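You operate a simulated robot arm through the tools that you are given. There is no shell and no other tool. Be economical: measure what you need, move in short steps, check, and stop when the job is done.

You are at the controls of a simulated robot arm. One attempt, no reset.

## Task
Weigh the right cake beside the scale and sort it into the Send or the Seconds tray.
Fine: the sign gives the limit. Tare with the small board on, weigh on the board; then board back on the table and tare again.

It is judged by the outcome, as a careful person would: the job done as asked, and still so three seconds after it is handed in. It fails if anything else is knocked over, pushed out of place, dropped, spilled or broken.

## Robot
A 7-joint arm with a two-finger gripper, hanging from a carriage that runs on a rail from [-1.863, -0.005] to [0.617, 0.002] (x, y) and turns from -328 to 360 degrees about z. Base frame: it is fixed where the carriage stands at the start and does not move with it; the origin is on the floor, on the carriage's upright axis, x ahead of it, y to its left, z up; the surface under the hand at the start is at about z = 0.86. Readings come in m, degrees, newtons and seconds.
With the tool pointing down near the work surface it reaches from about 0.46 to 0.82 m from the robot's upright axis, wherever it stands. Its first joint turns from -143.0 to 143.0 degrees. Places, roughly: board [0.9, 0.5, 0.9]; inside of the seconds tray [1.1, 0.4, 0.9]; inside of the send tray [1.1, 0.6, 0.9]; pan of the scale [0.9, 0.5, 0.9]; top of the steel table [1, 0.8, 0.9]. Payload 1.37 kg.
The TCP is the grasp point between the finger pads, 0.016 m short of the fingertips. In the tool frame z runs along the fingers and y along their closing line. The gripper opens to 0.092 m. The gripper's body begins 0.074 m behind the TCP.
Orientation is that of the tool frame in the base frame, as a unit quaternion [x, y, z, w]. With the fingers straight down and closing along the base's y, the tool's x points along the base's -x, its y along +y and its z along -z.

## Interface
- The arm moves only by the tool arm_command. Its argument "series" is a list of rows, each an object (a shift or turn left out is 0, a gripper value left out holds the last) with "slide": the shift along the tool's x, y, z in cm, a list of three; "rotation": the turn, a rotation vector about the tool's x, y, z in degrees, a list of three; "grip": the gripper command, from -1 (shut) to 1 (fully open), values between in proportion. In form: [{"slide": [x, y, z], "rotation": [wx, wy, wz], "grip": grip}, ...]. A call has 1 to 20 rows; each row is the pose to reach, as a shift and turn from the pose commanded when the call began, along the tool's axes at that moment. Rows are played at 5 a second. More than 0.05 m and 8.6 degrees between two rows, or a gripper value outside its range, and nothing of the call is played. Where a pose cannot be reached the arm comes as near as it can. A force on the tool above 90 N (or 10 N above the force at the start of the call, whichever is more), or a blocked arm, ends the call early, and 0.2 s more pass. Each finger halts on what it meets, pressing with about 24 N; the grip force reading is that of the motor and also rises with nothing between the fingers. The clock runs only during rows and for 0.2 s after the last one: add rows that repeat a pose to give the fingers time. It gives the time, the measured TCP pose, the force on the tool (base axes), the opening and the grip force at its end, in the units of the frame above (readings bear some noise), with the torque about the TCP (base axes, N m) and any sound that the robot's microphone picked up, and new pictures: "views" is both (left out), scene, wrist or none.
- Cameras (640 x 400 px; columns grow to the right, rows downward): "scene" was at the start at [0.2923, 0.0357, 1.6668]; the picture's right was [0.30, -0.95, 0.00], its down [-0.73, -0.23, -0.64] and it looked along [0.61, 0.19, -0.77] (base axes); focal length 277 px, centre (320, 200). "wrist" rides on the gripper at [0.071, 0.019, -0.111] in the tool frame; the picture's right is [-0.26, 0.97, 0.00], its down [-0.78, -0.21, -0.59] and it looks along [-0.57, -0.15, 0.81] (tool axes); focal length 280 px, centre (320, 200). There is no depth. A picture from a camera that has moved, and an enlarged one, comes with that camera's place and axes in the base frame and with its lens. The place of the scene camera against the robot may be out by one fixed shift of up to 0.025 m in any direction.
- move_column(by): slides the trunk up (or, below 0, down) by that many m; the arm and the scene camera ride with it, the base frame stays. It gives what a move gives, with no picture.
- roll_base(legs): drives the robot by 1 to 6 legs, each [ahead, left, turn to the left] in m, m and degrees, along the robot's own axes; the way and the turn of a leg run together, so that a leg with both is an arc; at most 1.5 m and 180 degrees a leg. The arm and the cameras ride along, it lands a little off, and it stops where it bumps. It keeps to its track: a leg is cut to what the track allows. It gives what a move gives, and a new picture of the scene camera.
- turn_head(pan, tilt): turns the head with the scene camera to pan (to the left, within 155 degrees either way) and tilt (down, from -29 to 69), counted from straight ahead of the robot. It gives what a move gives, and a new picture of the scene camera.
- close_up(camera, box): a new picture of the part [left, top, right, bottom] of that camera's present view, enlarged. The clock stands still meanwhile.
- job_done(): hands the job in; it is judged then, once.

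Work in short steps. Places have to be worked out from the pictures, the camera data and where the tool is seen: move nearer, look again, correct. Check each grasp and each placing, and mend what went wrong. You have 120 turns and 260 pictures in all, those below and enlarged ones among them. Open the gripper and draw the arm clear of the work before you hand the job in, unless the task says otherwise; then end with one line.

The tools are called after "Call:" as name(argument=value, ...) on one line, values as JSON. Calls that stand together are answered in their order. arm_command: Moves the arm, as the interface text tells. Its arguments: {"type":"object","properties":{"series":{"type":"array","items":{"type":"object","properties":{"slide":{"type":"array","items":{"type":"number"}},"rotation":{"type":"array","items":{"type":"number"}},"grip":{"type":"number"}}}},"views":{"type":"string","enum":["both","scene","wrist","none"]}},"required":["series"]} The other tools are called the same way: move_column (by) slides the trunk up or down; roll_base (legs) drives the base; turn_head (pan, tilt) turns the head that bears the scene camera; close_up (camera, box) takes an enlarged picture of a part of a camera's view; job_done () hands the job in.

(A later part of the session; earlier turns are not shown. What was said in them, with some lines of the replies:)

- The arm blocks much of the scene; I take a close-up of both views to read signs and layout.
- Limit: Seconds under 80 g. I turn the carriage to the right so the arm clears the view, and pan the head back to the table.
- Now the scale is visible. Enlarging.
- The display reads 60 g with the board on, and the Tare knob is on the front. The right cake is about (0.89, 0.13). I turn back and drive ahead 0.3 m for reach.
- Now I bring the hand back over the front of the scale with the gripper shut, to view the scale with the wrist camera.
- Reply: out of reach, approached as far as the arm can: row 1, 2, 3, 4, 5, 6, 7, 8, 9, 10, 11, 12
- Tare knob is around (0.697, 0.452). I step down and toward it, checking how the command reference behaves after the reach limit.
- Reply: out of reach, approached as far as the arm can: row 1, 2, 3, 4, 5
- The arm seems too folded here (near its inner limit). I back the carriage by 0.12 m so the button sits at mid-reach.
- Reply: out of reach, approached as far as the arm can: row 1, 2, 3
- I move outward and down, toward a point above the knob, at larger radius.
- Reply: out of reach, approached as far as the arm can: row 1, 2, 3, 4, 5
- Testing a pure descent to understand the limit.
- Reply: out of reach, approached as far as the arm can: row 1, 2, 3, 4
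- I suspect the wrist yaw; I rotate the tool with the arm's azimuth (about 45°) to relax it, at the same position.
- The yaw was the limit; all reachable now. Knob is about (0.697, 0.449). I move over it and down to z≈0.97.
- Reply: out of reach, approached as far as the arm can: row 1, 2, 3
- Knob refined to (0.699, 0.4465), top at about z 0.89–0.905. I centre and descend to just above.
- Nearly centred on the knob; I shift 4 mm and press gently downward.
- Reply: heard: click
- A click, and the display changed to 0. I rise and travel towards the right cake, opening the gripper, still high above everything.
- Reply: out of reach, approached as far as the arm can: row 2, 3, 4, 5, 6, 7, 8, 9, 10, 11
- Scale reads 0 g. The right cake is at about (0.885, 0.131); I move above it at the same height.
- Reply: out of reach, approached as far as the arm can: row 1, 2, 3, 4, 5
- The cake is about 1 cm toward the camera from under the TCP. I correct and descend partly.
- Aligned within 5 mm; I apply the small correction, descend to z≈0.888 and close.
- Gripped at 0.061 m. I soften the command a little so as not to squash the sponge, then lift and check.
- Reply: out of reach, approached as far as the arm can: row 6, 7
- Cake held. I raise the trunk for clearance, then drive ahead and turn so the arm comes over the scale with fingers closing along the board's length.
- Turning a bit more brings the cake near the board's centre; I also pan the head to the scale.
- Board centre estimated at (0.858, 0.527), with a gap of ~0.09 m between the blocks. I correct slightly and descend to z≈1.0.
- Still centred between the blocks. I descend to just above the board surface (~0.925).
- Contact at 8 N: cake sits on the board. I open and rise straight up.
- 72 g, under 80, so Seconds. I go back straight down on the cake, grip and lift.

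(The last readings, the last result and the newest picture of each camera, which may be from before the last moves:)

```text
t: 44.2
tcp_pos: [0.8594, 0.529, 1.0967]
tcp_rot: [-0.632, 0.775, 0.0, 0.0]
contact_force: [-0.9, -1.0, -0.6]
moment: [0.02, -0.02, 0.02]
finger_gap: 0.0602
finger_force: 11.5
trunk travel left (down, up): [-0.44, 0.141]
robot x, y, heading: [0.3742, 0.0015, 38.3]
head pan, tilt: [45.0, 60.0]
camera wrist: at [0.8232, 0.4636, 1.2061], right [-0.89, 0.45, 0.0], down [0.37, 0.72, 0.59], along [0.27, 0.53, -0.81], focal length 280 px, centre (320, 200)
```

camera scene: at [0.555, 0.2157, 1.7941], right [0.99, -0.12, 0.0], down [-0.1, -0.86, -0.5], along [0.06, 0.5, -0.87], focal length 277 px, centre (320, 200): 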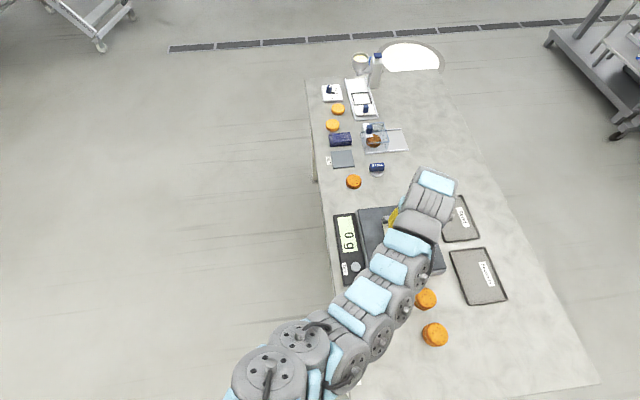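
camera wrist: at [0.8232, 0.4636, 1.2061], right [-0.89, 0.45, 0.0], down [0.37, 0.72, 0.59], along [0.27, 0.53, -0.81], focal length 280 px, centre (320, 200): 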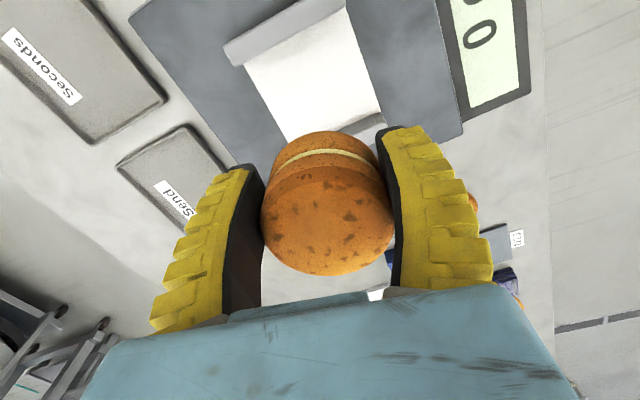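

Held. Seconds tray centre is ≈(1.088, 0.388); I'll place at about (1.077, 0.388). I drive along the rail and turn so the arm carries the cake over it.

Call:
roll_base(legs=[[0.075, -0.06, 0], [0, 0, -15]])

Call:
arm_command(series=[{"slide": [0, 0, 0]}], views="wrist")

```text
t: 46.2
tcp_pos: [1.0727, 0.3865, 1.096]
tcp_rot: [-0.525, 0.851, 0.0, 0.0]
contact_force: [-0.8, 0.3, -0.1]
moment: [-0.01, 0.01, -0.05]
finger_gap: 0.0602
finger_force: 11.6
trunk travel left (down, up): [-0.44, 0.141]
robot x, y, heading: [0.4689, -0.0008, 23.2]
head pan, tilt: [45.0, 60.0]
camera scene: at [0.6963, 0.1624, 1.7941], right [0.93, -0.37, 0.0], down [-0.32, -0.8, -0.5], along [0.19, 0.46, -0.87], focal length 277 px, centre (320, 200)
```

scene: 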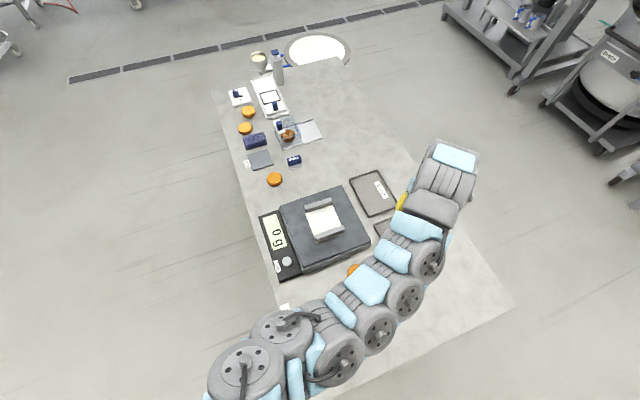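

```text
t: 46.6
tcp_pos: [1.0727, 0.3856, 1.0956]
tcp_rot: [-0.525, 0.851, 0.0, 0.0]
contact_force: [-1.5, 0.7, -0.7]
moment: [0.01, -0.01, -0.01]
finger_gap: 0.0602
finger_force: 11.3
trunk travel left (down, up): [-0.44, 0.141]
robot x, y, heading: [0.4692, -0.0018, 23.4]
head pan, tilt: [45.0, 60.0]
camera wrist: at [1.0229, 0.3319, 1.2058], right [-0.74, 0.67, 0.0], down [0.54, 0.6, 0.59], along [0.39, 0.44, -0.81], focal length 280 px, centre (320, 200)
```

wrist: 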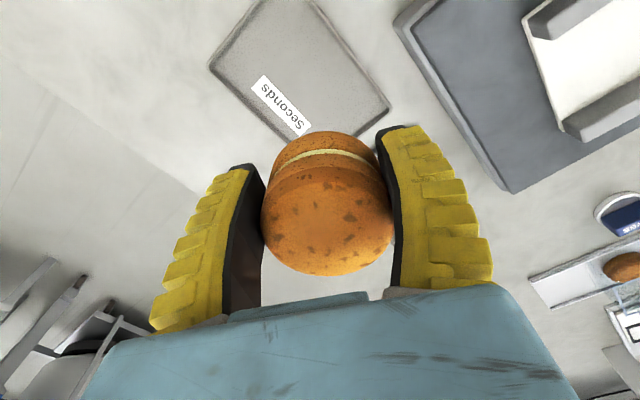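

Tray corners put its centre at (1.091, 0.38). I shift 1.5 cm and descend to z≈0.91.

Call:
arm_command(series=[{"slide": [-0.3, -1.5, 3]}, {"slide": [-0.3, -1.5, 7]}, {"slide": [-0.3, -1.5, 11]}, {"slide": [-0.3, -1.5, 15]}, {"slide": [-0.3, -1.5, 18.3]}, {"slide": [-0.3, -1.5, 18.3]}], views="wrist")

```text
t: 48.0
tcp_pos: [1.0883, 0.3835, 0.9123]
tcp_rot: [-0.524, 0.852, -0.001, 0.001]
contact_force: [-0.6, -0.4, -1.8]
moment: [-0.05, -0.03, 0.02]
finger_gap: 0.0602
finger_force: 11.4
trunk travel left (down, up): [-0.44, 0.141]
robot x, y, heading: [0.4723, 0.0021, 23.3]
head pan, tilt: [45.0, 60.0]
camera wrist: at [1.039, 0.3297, 1.0216], right [-0.74, 0.67, 0.0], down [0.54, 0.6, 0.59], along [0.39, 0.44, -0.81], focal length 280 px, centre (320, 200)
```

wrist: 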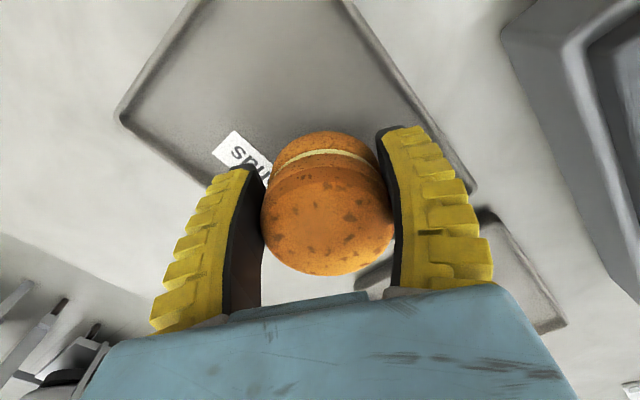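

Over the tray interior. I lower slowly to contact.

Call:
arm_command(series=[{"slide": [0, 0, 0.8]}, {"slide": [0, 0, 1.4]}, {"slide": [0, 0, 1.8]}, {"slide": [0, 0, 2.0]}, {"slide": [0, 0, 2.0]}], views="none")

```text
t: 49.2
tcp_pos: [1.0896, 0.3827, 0.8924]
tcp_rot: [-0.524, 0.852, 0.0, 0.0]
contact_force: [-0.8, 0.0, -0.2]
moment: [0.0, -0.02, -0.01]
finger_gap: 0.0599
finger_force: 10.5
trunk travel left (down, up): [-0.44, 0.141]
robot x, y, heading: [0.4722, -0.0004, 23.4]
head pan, tilt: [45.0, 60.0]
```

No contact yet; a few millimetres more.

Call:
arm_command(series=[{"slide": [0, 0, 0.2]}, {"slide": [0, 0, 0.3]}, {"slide": [0, 0, 0.3]}], views="none")

```text
t: 50.0
tcp_pos: [1.0892, 0.3832, 0.8907]
tcp_rot: [-0.524, 0.851, 0.001, 0.001]
contact_force: [-1.8, -1.8, 7.6]
moment: [0.06, -0.03, 0.0]
finger_gap: 0.0601
finger_force: 10.8
trunk travel left (down, up): [-0.44, 0.141]
robot x, y, heading: [0.4724, 0.0019, 23.1]
head pan, tilt: [45.0, 60.0]
```

Contact (7.6 N). I open partly and rise.

Call:
arm_command(series=[{"slide": [0, 0, -0.1], "grip": 0.55}, {"slide": [0, 0, -0.1]}, {"slide": [0, 0, -0.1]}, {"slide": [0, 0, -3]}, {"slide": [0, 0, -7]}, {"slide": [0, 0, -11]}, {"slide": [0, 0, -15]}, {"slide": [0, 0, -19]}, {"slide": [0, 0, -20]}], views="wrist")

```text
t: 52.0
tcp_pos: [1.0865, 0.3844, 1.0909]
tcp_rot: [-0.525, 0.851, 0.0, 0.0]
contact_force: [-0.9, 0.8, -0.5]
moment: [-0.08, -0.03, 0.01]
finger_gap: 0.073
finger_force: 1.9
trunk travel left (down, up): [-0.44, 0.141]
robot x, y, heading: [0.4708, 0.0025, 23.4]
head pan, tilt: [45.0, 60.0]
camera wrist: at [1.0359, 0.3294, 1.2006], right [-0.75, 0.67, 0.0], down [0.54, 0.6, 0.59], along [0.39, 0.44, -0.81], focal length 280 px, centre (320, 200)
```

wrist: 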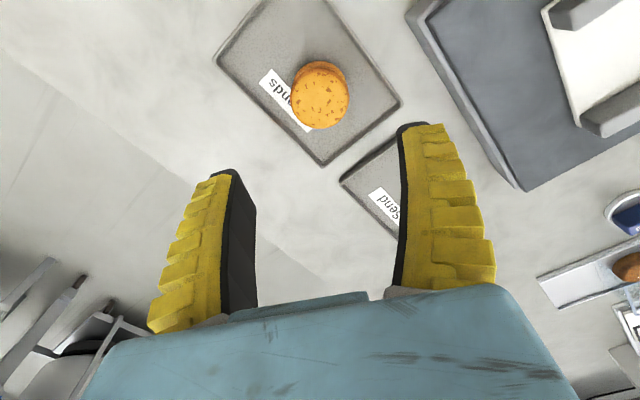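

The cake sits well in the Seconds tray. Next the board: I drive back so the hand comes above its right block.

Call:
roll_base(legs=[[-0.17, 0.074, 0], [0, 0, 7.5]])

Call:
arm_command(series=[{"rotation": [0, 0, 8]}, {"rotation": [0, 0, 16]}, {"rotation": [0, 0, 24]}, {"rotation": [0, 0, 32]}, {"rotation": [0, 0, 40]}, {"rotation": [0, 0, 40]}], views="wrist")

```text
t: 54.2
tcp_pos: [0.8435, 0.4583, 1.0904]
tcp_rot: [-0.579, 0.815, 0.001, 0.0]
contact_force: [-0.3, -0.4, 0.2]
moment: [0.01, 0.02, 0.02]
finger_gap: 0.0731
finger_force: 1.3
trunk travel left (down, up): [-0.44, 0.141]
robot x, y, heading: [0.2808, 0.0034, 31.0]
head pan, tilt: [45.0, 60.0]
camera scene: at [0.4867, 0.1903, 1.7942], right [0.97, -0.25, 0.0], down [-0.21, -0.84, -0.5], along [0.12, 0.48, -0.87], focal length 277 px, centre (320, 200)
```

scene: 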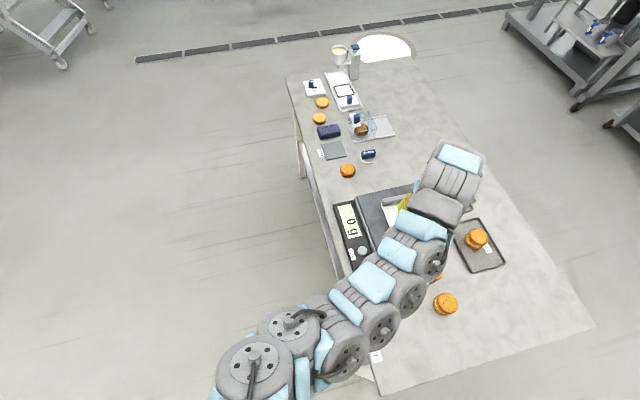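

```text
t: 55.6
tcp_pos: [0.8446, 0.4592, 1.0902]
tcp_rot: [-0.265, 0.964, 0.0, 0.001]
contact_force: [-0.6, 0.1, -0.5]
moment: [0.01, 0.0, 0.02]
finger_gap: 0.0732
finger_force: 1.4
trunk travel left (down, up): [-0.44, 0.141]
robot x, y, heading: [0.2803, 0.0027, 30.9]
head pan, tilt: [45.0, 60.0]
camera wrist: at [0.7723, 0.4393, 1.2002], right [-0.27, 0.96, 0.0], down [0.78, 0.22, 0.59], along [0.57, 0.16, -0.81], focal length 280 px, centre (320, 200)
```

wrist: 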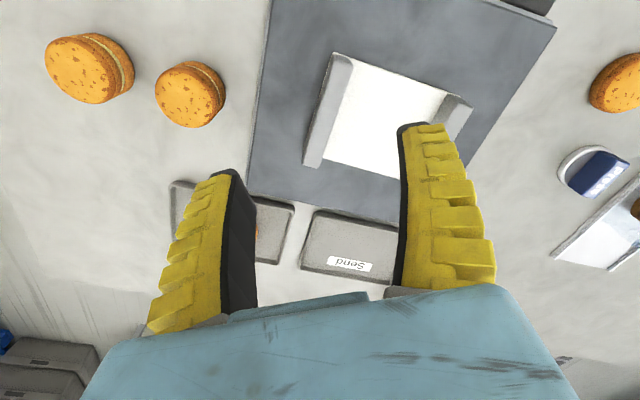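

Rotation works freely. I complete the turn so the fingers close along y, and centre over the right block (~(0.856, 0.467)).

Call:
arm_command(series=[{"rotation": [0, 0, 8]}, {"rotation": [0, 0, 16], "slide": [-0.7, 0.1, 0]}, {"rotation": [0, 0, 24], "slide": [-1.3, 0.1, 0]}, {"rotation": [0, 0, 30.8], "slide": [-1.3, 0.1, 0]}, {"rotation": [0, 0, 30.8], "slide": [-1.3, 0.1, 0], "grip": 0.3}, {"rotation": [0, 0, 30.8], "slide": [-1.3, 0.1, 0]}], views="wrist")

```text
t: 57.0
tcp_pos: [0.8548, 0.4654, 1.0918]
tcp_rot: [0.001, 1.0, -0.001, 0.001]
contact_force: [0.3, 0.5, 0.2]
moment: [0.0, 0.0, 0.02]
finger_gap: 0.0623
finger_force: 2.1
trunk travel left (down, up): [-0.44, 0.141]
robot x, y, heading: [0.2788, 0.0032, 30.8]
head pan, tilt: [45.0, 60.0]
camera wrist: at [0.7823, 0.4849, 1.2017], right [0.26, 0.96, 0.0], down [0.78, -0.21, 0.59], along [0.57, -0.15, -0.81], focal length 280 px, centre (320, 200)
```

wrist: 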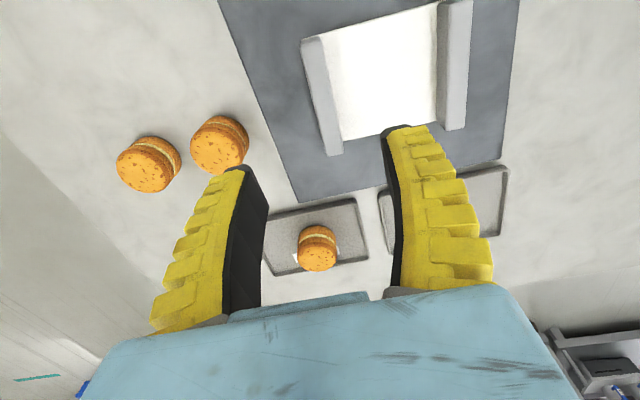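

Aligned in yaw. I descend to z≈0.985 and look again.

Call:
arm_command(series=[{"slide": [0.2, 0.25, 4]}, {"slide": [0.2, 0.25, 8]}, {"slide": [0.2, 0.25, 10.5]}, {"slide": [0.2, 0.25, 10.5]}], views="wrist")

```text
t: 58.0
tcp_pos: [0.8525, 0.4686, 0.9836]
tcp_rot: [0.0, 1.0, 0.0, 0.001]
contact_force: [-0.6, -0.3, -0.3]
moment: [0.02, 0.04, 0.0]
finger_gap: 0.0622
finger_force: 2.2
trunk travel left (down, up): [-0.44, 0.141]
robot x, y, heading: [0.2836, 0.0003, 30.9]
head pan, tilt: [45.0, 60.0]
camera wrist: at [0.7808, 0.4877, 1.0948], right [0.26, 0.96, 0.0], down [0.78, -0.21, 0.59], along [0.57, -0.15, -0.81], focal length 280 px, centre (320, 200)
```

wrist: 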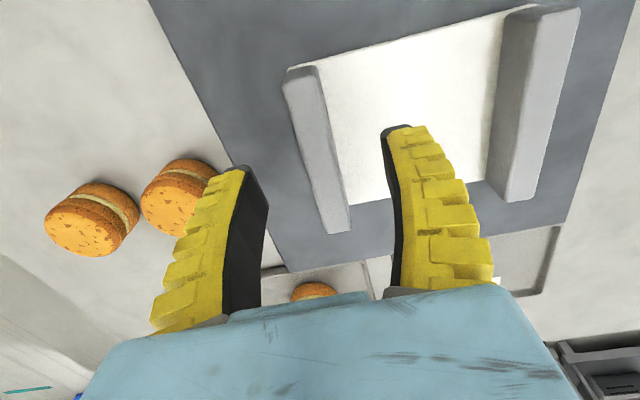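

Block centre (0.857, 0.4695), rotated about −3°. I match that, lower to z≈0.951 and close.

Call:
arm_command(series=[{"slide": [-0.4, 0.1, 1.5], "rotation": [0, 0, 3]}, {"slide": [-0.4, 0.1, 3], "rotation": [0, 0, 3]}, {"slide": [-0.4, 0.1, 3.3], "rotation": [0, 0, 3]}, {"slide": [-0.4, 0.1, 3.3], "rotation": [0, 0, 3], "grip": -1}, {"slide": [-0.4, 0.1, 3.3], "rotation": [0, 0, 3]}, {"slide": [-0.4, 0.1, 3.3], "rotation": [0, 0, 3]}], views="wrist")

```text
t: 59.4
tcp_pos: [0.8576, 0.4693, 0.9525]
tcp_rot: [0.026, 1.0, 0.0, 0.001]
contact_force: [-2.6, -1.3, 5.9]
moment: [0.0, 0.15, 0.1]
finger_gap: 0.011
finger_force: 24.2
trunk travel left (down, up): [-0.44, 0.141]
robot x, y, heading: [0.2806, -0.0013, 31.1]
head pan, tilt: [45.0, 60.0]
camera wrist: at [0.7873, 0.4929, 1.0627], right [0.31, 0.95, 0.0], down [0.77, -0.25, 0.59], along [0.56, -0.18, -0.81], focal length 280 px, centre (320, 200)
```

wrist: 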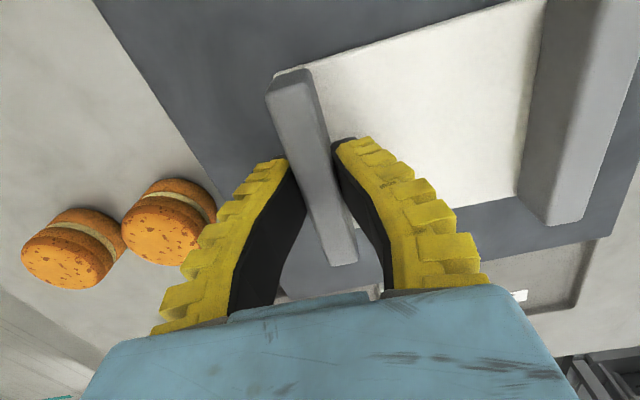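

Gripped (block 11 mm thick). I lift by 13 cm and check.

Call:
arm_command(series=[{"slide": [0, 0, -0.5]}, {"slide": [0, 0, -1.5]}, {"slide": [0, 0, -4]}, {"slide": [0, 0, -7]}, {"slide": [0, 0, -10]}, {"slide": [0, 0, -13]}, {"slide": [0, 0, -13]}])

```text
t: 61.0
tcp_pos: [0.8561, 0.4715, 1.082]
tcp_rot: [0.026, 1.0, -0.001, 0.0]
contact_force: [0.1, -0.3, -0.7]
moment: [-0.08, 0.02, 0.0]
finger_gap: 0.0088
finger_force: 24.4
trunk travel left (down, up): [-0.44, 0.141]
robot x, y, heading: [0.2809, 0.0041, 30.8]
head pan, tilt: [45.0, 60.0]
camera scene: at [0.4867, 0.1903, 1.7941], right [0.97, -0.25, 0.0], down [-0.21, -0.84, -0.5], along [0.12, 0.48, -0.87], focal length 277 px, centre (320, 200)
camera wrist: at [0.7849, 0.4947, 1.1923], right [0.31, 0.95, 0.0], down [0.77, -0.25, 0.59], along [0.56, -0.18, -0.81], focal length 280 px, centre (320, 200)
```

scene: 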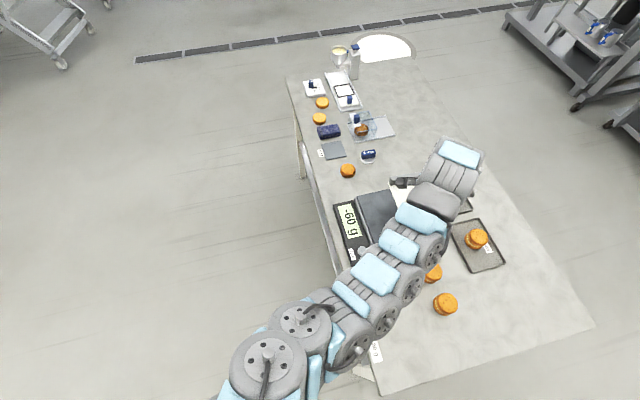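
wrist: 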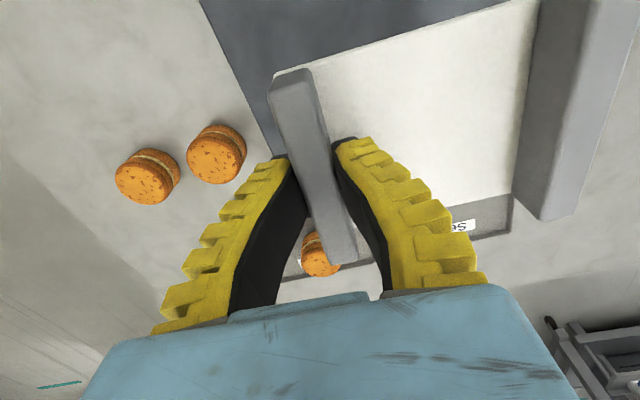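

Board held; display shows −60 g. Now I drive and turn to carry it over the free table area right of the Seconds tray.

Call:
roll_base(legs=[[0.058, -0.035, 0], [0, 0, -29]])

Call:
arm_command(series=[{"rotation": [0, 0, -6]}, {"rotation": [0, 0, -12]}, {"rotation": [0, 0, -18]}, {"rotation": [0, 0, -24]}, {"rotation": [0, 0, -29]}, {"rotation": [0, 0, -29]}], views="wrist")

```text
t: 63.4
tcp_pos: [1.0784, 0.1391, 1.0802]
tcp_rot: [0.272, 0.962, 0.0, 0.001]
contact_force: [0.2, -0.5, -0.6]
moment: [0.0, 0.03, 0.02]
finger_gap: 0.0088
finger_force: 23.7
trunk travel left (down, up): [-0.44, 0.141]
robot x, y, heading: [0.3472, 0.0005, 2.3]
head pan, tilt: [45.0, 60.0]
camera scene: at [0.6144, 0.0704, 1.7941], right [0.73, -0.68, 0.0], down [-0.59, -0.63, -0.5], along [0.34, 0.37, -0.87], focal length 277 px, centre (320, 200)
```

scene: 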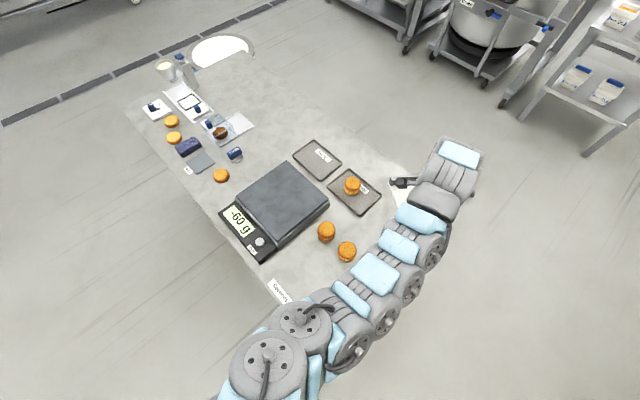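

```text
t: 64.8
tcp_pos: [1.0789, 0.1393, 1.082]
tcp_rot: [0.023, 1.0, 0.0, 0.001]
contact_force: [0.1, 0.8, -0.8]
moment: [-0.01, -0.02, 0.02]
finger_gap: 0.0089
finger_force: 24.4
trunk travel left (down, up): [-0.44, 0.141]
robot x, y, heading: [0.3494, 0.0007, 2.0]
head pan, tilt: [45.0, 60.0]
camera wrist: at [1.0082, 0.1617, 1.1928], right [0.31, 0.95, 0.0], down [0.77, -0.25, 0.59], along [0.56, -0.18, -0.81], focal length 280 px, centre (320, 200)
```

wrist: 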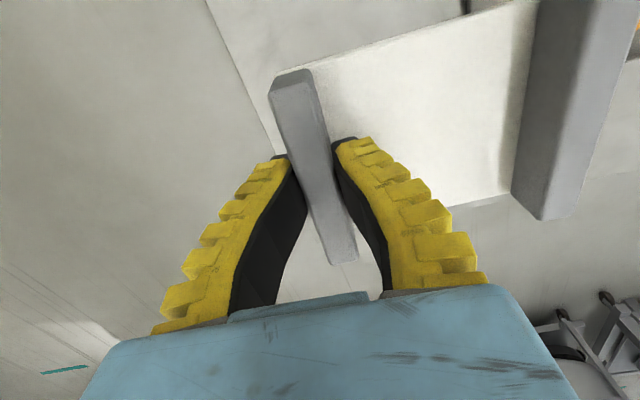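

Clear table below (board would span x 1.03–1.13, y 0.13–0.26). I lower to z≈0.91.

Call:
arm_command(series=[{"slide": [0, 0, 4]}, {"slide": [0, 0, 8]}, {"slide": [0, 0, 12]}, {"slide": [0, 0, 15]}, {"slide": [0, 0, 17]}, {"slide": [0, 0, 17]}])

```text
t: 66.2
tcp_pos: [1.0797, 0.1376, 0.9114]
tcp_rot: [0.022, 1.0, 0.0, 0.001]
contact_force: [-0.7, -0.4, -0.7]
moment: [-0.02, -0.03, -0.02]
finger_gap: 0.0089
finger_force: 23.9
trunk travel left (down, up): [-0.44, 0.141]
robot x, y, heading: [0.3514, 0.0029, 2.2]
head pan, tilt: [45.0, 60.0]
camera scene: at [0.6143, 0.0704, 1.7942], right [0.73, -0.68, 0.0], down [-0.59, -0.63, -0.5], along [0.34, 0.37, -0.87], focal length 277 px, centre (320, 200)
camera wrist: at [1.0087, 0.1603, 1.0222], right [0.31, 0.95, 0.0], down [0.77, -0.25, 0.59], along [0.56, -0.18, -0.81], focal length 280 px, centre (320, 200)
```

scene: 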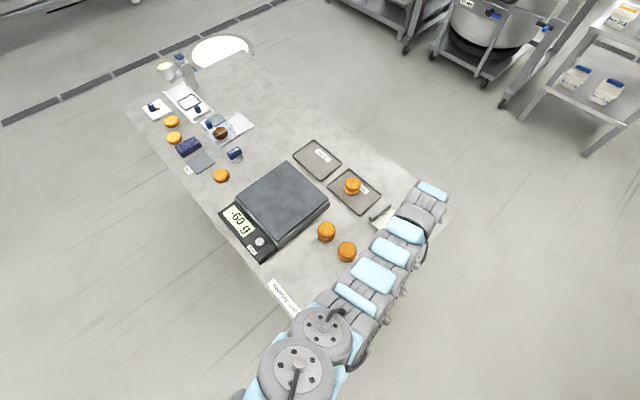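
wrist: 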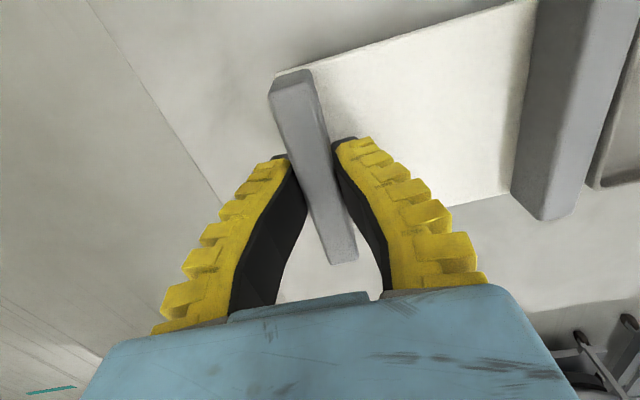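

Clear of the tray. I lower in fine steps until contact.

Call:
arm_command(series=[{"slide": [0, 0, 0.7]}, {"slide": [0, 0, 1.3]}, {"slide": [0, 0, 1.7]}, {"slide": [0, 0, 1.9]}, {"slide": [0, 0, 1.9]}], views="wrist")

```text
t: 67.4
tcp_pos: [1.0799, 0.1384, 0.8923]
tcp_rot: [0.024, 1.0, -0.001, 0.001]
contact_force: [0.4, 0.3, 0.1]
moment: [0.02, 0.02, -0.04]
finger_gap: 0.009
finger_force: 24.0
trunk travel left (down, up): [-0.44, 0.141]
robot x, y, heading: [0.3486, 0.001, 1.9]
head pan, tilt: [45.0, 60.0]
camera wrist: at [1.0089, 0.1611, 1.0029], right [0.31, 0.95, 0.0], down [0.77, -0.25, 0.59], along [0.56, -0.18, -0.81], focal length 280 px, centre (320, 200)
```

wrist: 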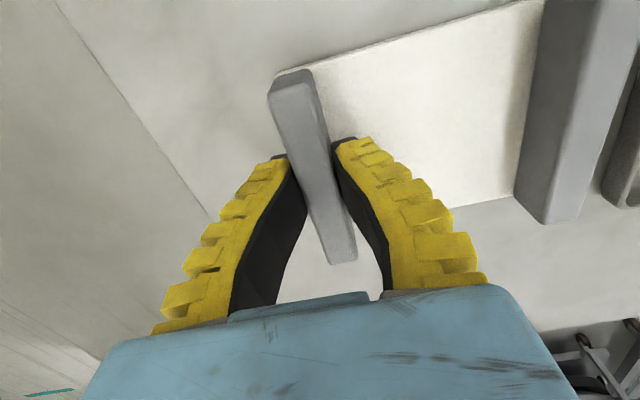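

A little further down, 3 mm at a time.

Call:
arm_command(series=[{"slide": [0, 0, 0.2]}, {"slide": [0, 0, 0.4]}, {"slide": [0, 0, 0.4]}], views="none")

```text
t: 68.2
tcp_pos: [1.0797, 0.1382, 0.8895]
tcp_rot: [0.024, 1.0, 0.0, 0.001]
contact_force: [-3.4, -1.1, 12.1]
moment: [0.02, 0.2, 0.04]
finger_gap: 0.0136
finger_force: 24.1
trunk travel left (down, up): [-0.44, 0.141]
robot x, y, heading: [0.3511, -0.0014, 2.2]
head pan, tilt: [45.0, 60.0]
```

Firm contact: board is on the table. I open and rise.

Call:
arm_command(series=[{"slide": [0, 0, -0.1], "grip": 0.2}, {"slide": [0, 0, -0.1]}, {"slide": [0, 0, -0.1]}, {"slide": [0, 0, -3]}, {"slide": [0, 0, -7]}, {"slide": [0, 0, -11]}, {"slide": [0, 0, -15]}, {"slide": [0, 0, -18]}])

```text
t: 70.0
tcp_pos: [1.0829, 0.1331, 1.0695]
tcp_rot: [0.026, 1.0, -0.003, 0.002]
contact_force: [1.1, -4.1, 1.2]
moment: [0.38, 0.09, 0.01]
finger_gap: 0.0578
finger_force: 1.7
trunk travel left (down, up): [-0.44, 0.141]
robot x, y, heading: [0.3486, 0.005, 2.2]
head pan, tilt: [45.0, 60.0]
camera scene: at [0.6151, 0.0683, 1.7944], right [0.73, -0.68, 0.0], down [-0.59, -0.64, -0.5], along [0.34, 0.36, -0.87], focal length 277 px, centre (320, 200)
camera wrist: at [1.0124, 0.1561, 1.1801], right [0.31, 0.95, 0.0], down [0.77, -0.25, 0.59], along [0.56, -0.19, -0.81], focal length 280 px, centre (320, 200)
```

scene: 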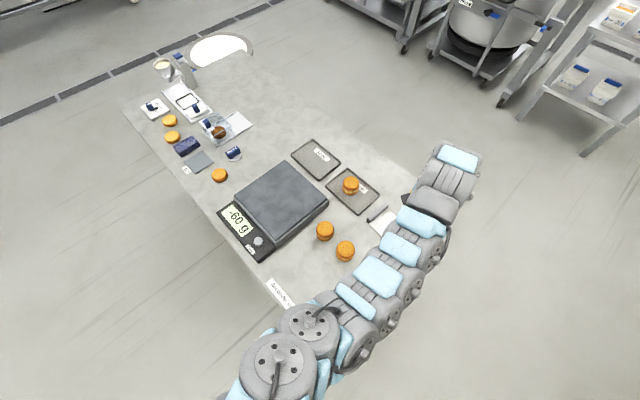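
wrist: 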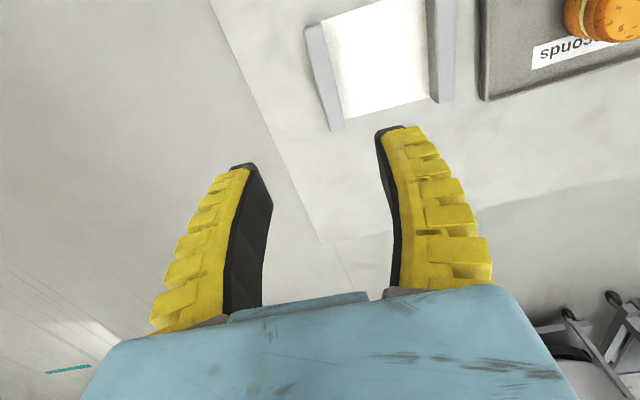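

Board is flat on the table, clear of everything. Now back to the Tare knob: drive back, turn left, gripper shut.

Call:
roll_base(legs=[[-0.217, 0, 0], [0, 0, 28]])

Call:
arm_command(series=[{"grip": -1}, {"slide": [0, 0, 0]}, {"slide": [0, 0, 0]}], views="wrist")

```text
t: 73.1
tcp_pos: [0.7174, 0.4642, 1.0689]
tcp_rot: [-0.219, 0.976, 0.0, 0.001]
contact_force: [0.4, -0.2, 1.3]
moment: [0.0, -0.01, 0.0]
finger_gap: 0.0579
finger_force: 1.8
trunk travel left (down, up): [-0.44, 0.141]
robot x, y, heading: [0.1373, 0.0033, 29.9]
head pan, tilt: [45.0, 60.0]
camera scene: at [0.3425, 0.1873, 1.7942], right [0.97, -0.26, 0.0], down [-0.22, -0.84, -0.5], along [0.13, 0.48, -0.87], focal length 277 px, centre (320, 200)
```

scene: 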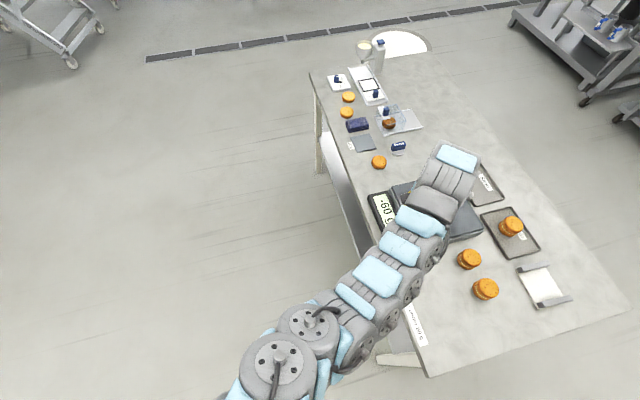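

```text
t: 73.9
tcp_pos: [0.7174, 0.4662, 1.0691]
tcp_rot: [-0.22, 0.976, -0.001, 0.001]
contact_force: [-0.3, 0.3, 0.9]
moment: [0.01, 0.01, -0.02]
finger_gap: 0.0
finger_force: 23.8
trunk travel left (down, up): [-0.44, 0.141]
robot x, y, heading: [0.1372, -0.0017, 29.8]
head pan, tilt: [45.0, 60.0]
camera wrist: at [0.6438, 0.4525, 1.1792], right [-0.17, 0.98, 0.0], down [0.79, 0.14, 0.59], along [0.58, 0.1, -0.81], focal length 280 px, centre (320, 200)
```

wrist: 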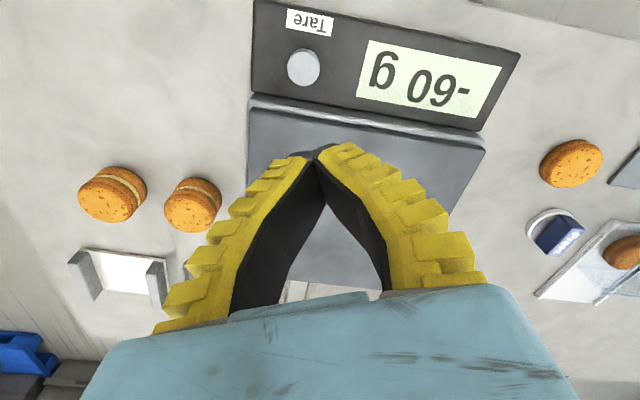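

Knob reconfirmed at (0.699, 0.446). I move over it and down to z≈0.935.

Call:
arm_command(series=[{"slide": [0.9, -0.3, 3]}, {"slide": [1.8, -0.6, 6]}, {"slide": [2.6, -0.9, 9]}, {"slide": [2.6, -0.9, 12]}, {"slide": [2.6, -0.9, 13.4]}, {"slide": [2.6, -0.9, 13.4]}], views="wrist")

```text
t: 75.3
tcp_pos: [0.6964, 0.4458, 0.9329]
tcp_rot: [-0.22, 0.976, 0.0, 0.001]
contact_force: [0.4, 0.1, -0.1]
moment: [-0.01, -0.01, -0.04]
finger_gap: 0.0
finger_force: 23.7
trunk travel left (down, up): [-0.44, 0.141]
robot x, y, heading: [0.1358, 0.0021, 30.0]
head pan, tilt: [45.0, 60.0]
camera wrist: at [0.624, 0.4337, 1.0436], right [-0.17, 0.98, 0.0], down [0.8, 0.14, 0.59], along [0.58, 0.1, -0.81], focal length 280 px, centre (320, 200)
```

wrist: 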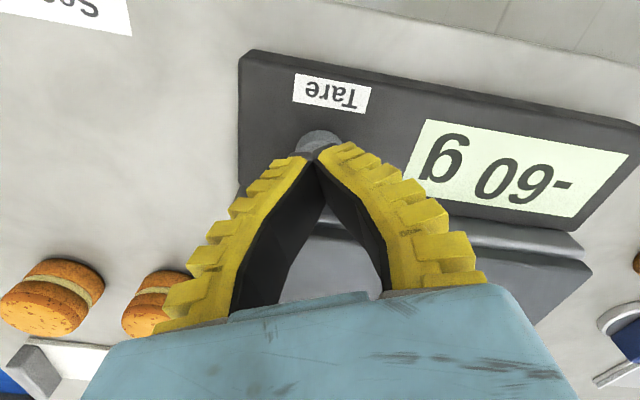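

Aligned on the knob. I press as before to z≈0.911.

Call:
arm_command(series=[{"slide": [0, 0, 0.9]}, {"slide": [0, 0, 1.5]}, {"slide": [0, 0, 1.9]}, {"slide": [0, 0, 2.2]}, {"slide": [0, 0, 2.2]}], views="wrist")

```text
t: 76.5
tcp_pos: [0.6976, 0.448, 0.9134]
tcp_rot: [-0.219, 0.976, 0.001, 0.0]
contact_force: [-0.8, 0.9, 3.8]
moment: [-0.01, -0.01, -0.02]
finger_gap: 0.006
finger_force: 27.5
trunk travel left (down, up): [-0.44, 0.141]
robot x, y, heading: [0.1365, 0.0044, 29.9]
head pan, tilt: [45.0, 60.0]
heard: click
camera wrist: at [0.6249, 0.4347, 1.0229], right [-0.18, 0.98, 0.0], down [0.79, 0.14, 0.59], along [0.58, 0.1, -0.81], focal length 280 px, centre (320, 200)
```

wrist: 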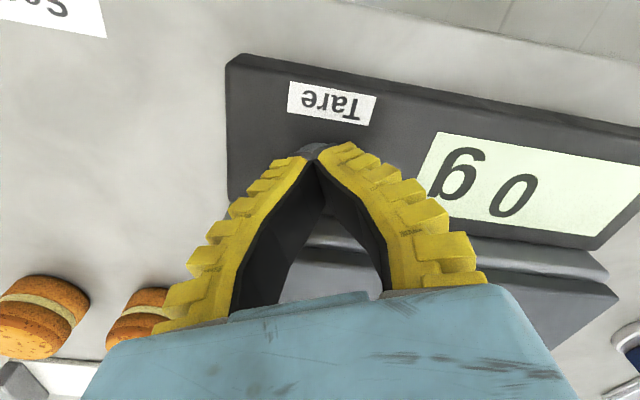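

Click, 0 g. I rise, then open the gripper clear of the work.

Call:
arm_command(series=[{"slide": [0, 0, -2]}, {"slide": [0, 0, -5]}, {"slide": [0, 0, -9]}, {"slide": [0, 0, -13]}, {"slide": [0, 0, -15.5], "grip": 1}, {"slide": [0, 0, -15.5]}, {"slide": [0, 0, -15.5]}], views="none")

Call:
roll_base(legs=[[0, 0, -75]])

Call:
turn_head(pan=75, tilt=45)

```text
t: 78.1
tcp_pos: [0.6986, 0.4411, 1.0673]
tcp_rot: [-0.219, 0.976, 0.0, 0.001]
contact_force: [-0.4, 0.2, -0.2]
moment: [0.05, 0.0, -0.02]
finger_gap: 0.092
finger_force: 0.1
trunk travel left (down, up): [-0.44, 0.141]
robot x, y, heading: [0.1371, 0.0016, 29.9]
head pan, tilt: [45.0, 60.0]
```

```text
t: 81.8
tcp_pos: [0.6899, -0.4522, 1.0674]
tcp_rot: [0.438, 0.899, -0.001, 0.002]
contact_force: [-0.3, 0.2, -0.5]
moment: [-0.01, -0.02, 0.0]
finger_gap: 0.0917
finger_force: 0.0
trunk travel left (down, up): [-0.44, 0.141]
robot x, y, heading: [0.1336, -0.0027, -47.4]
head pan, tilt: [45.0, 60.0]
camera scene: at [0.351, -0.1511, 1.7942], right [-0.04, -1.0, 0.0], down [-0.87, 0.03, -0.5], along [0.5, -0.02, -0.87], focal length 277 px, centre (320, 200)
```

scene: 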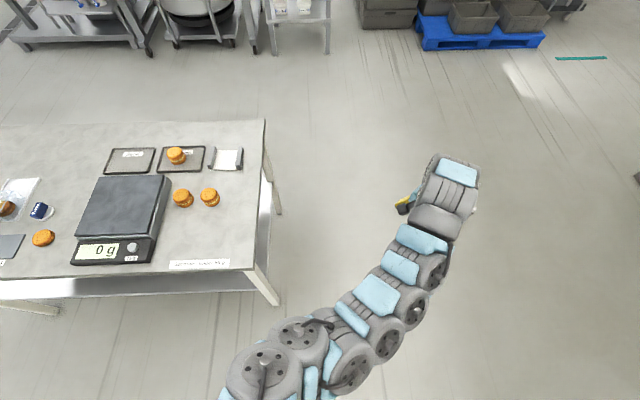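

```text
t: 82.7
tcp_pos: [0.6908, -0.4506, 1.0671]
tcp_rot: [0.439, 0.899, -0.001, 0.001]
contact_force: [0.5, 0.0, 0.6]
moment: [-0.02, 0.02, 0.0]
finger_gap: 0.0919
finger_force: 0.0
trunk travel left (down, up): [-0.44, 0.141]
robot x, y, heading: [0.1363, -0.0034, -46.9]
head pan, tilt: [75.0, 45.0]
camera scene: at [0.3564, -0.1107, 1.8136], right [0.47, -0.88, 0.0], down [-0.63, -0.33, -0.71], along [0.63, 0.33, -0.71], focal length 277 px, centre (320, 200)
```

scene: 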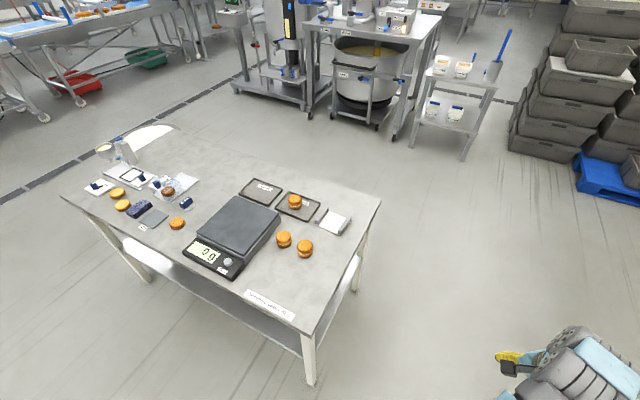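

Call:
close_up(camera="scene", box=[180, 160, 380, 285])

```text
3.20 times, centred on (280, 222) of scene
camera zoom: at [0.3564, -0.1107, 1.8136], right [0.47, -0.88, 0.0], down [-0.63, -0.33, -0.71], along [0.63, 0.33, -0.71], focal length 887 px, centre (448, 128)
```

zoom: 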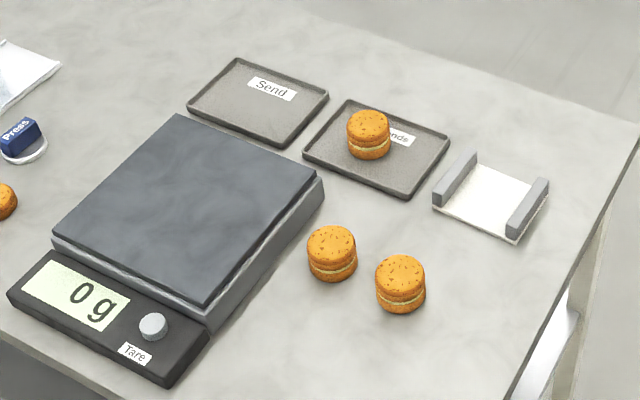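

Everything is in place: cake in Seconds, board on the table, scale at 0 g, arm clear. Handing in.

Call:
job_done()

```text
The job is handed in.
```

The right cake weighed 72 g, under the 80 g limit on the sign, so it is in the Seconds tray. The board is back on the table and the scale is tared again, reading 0 g.
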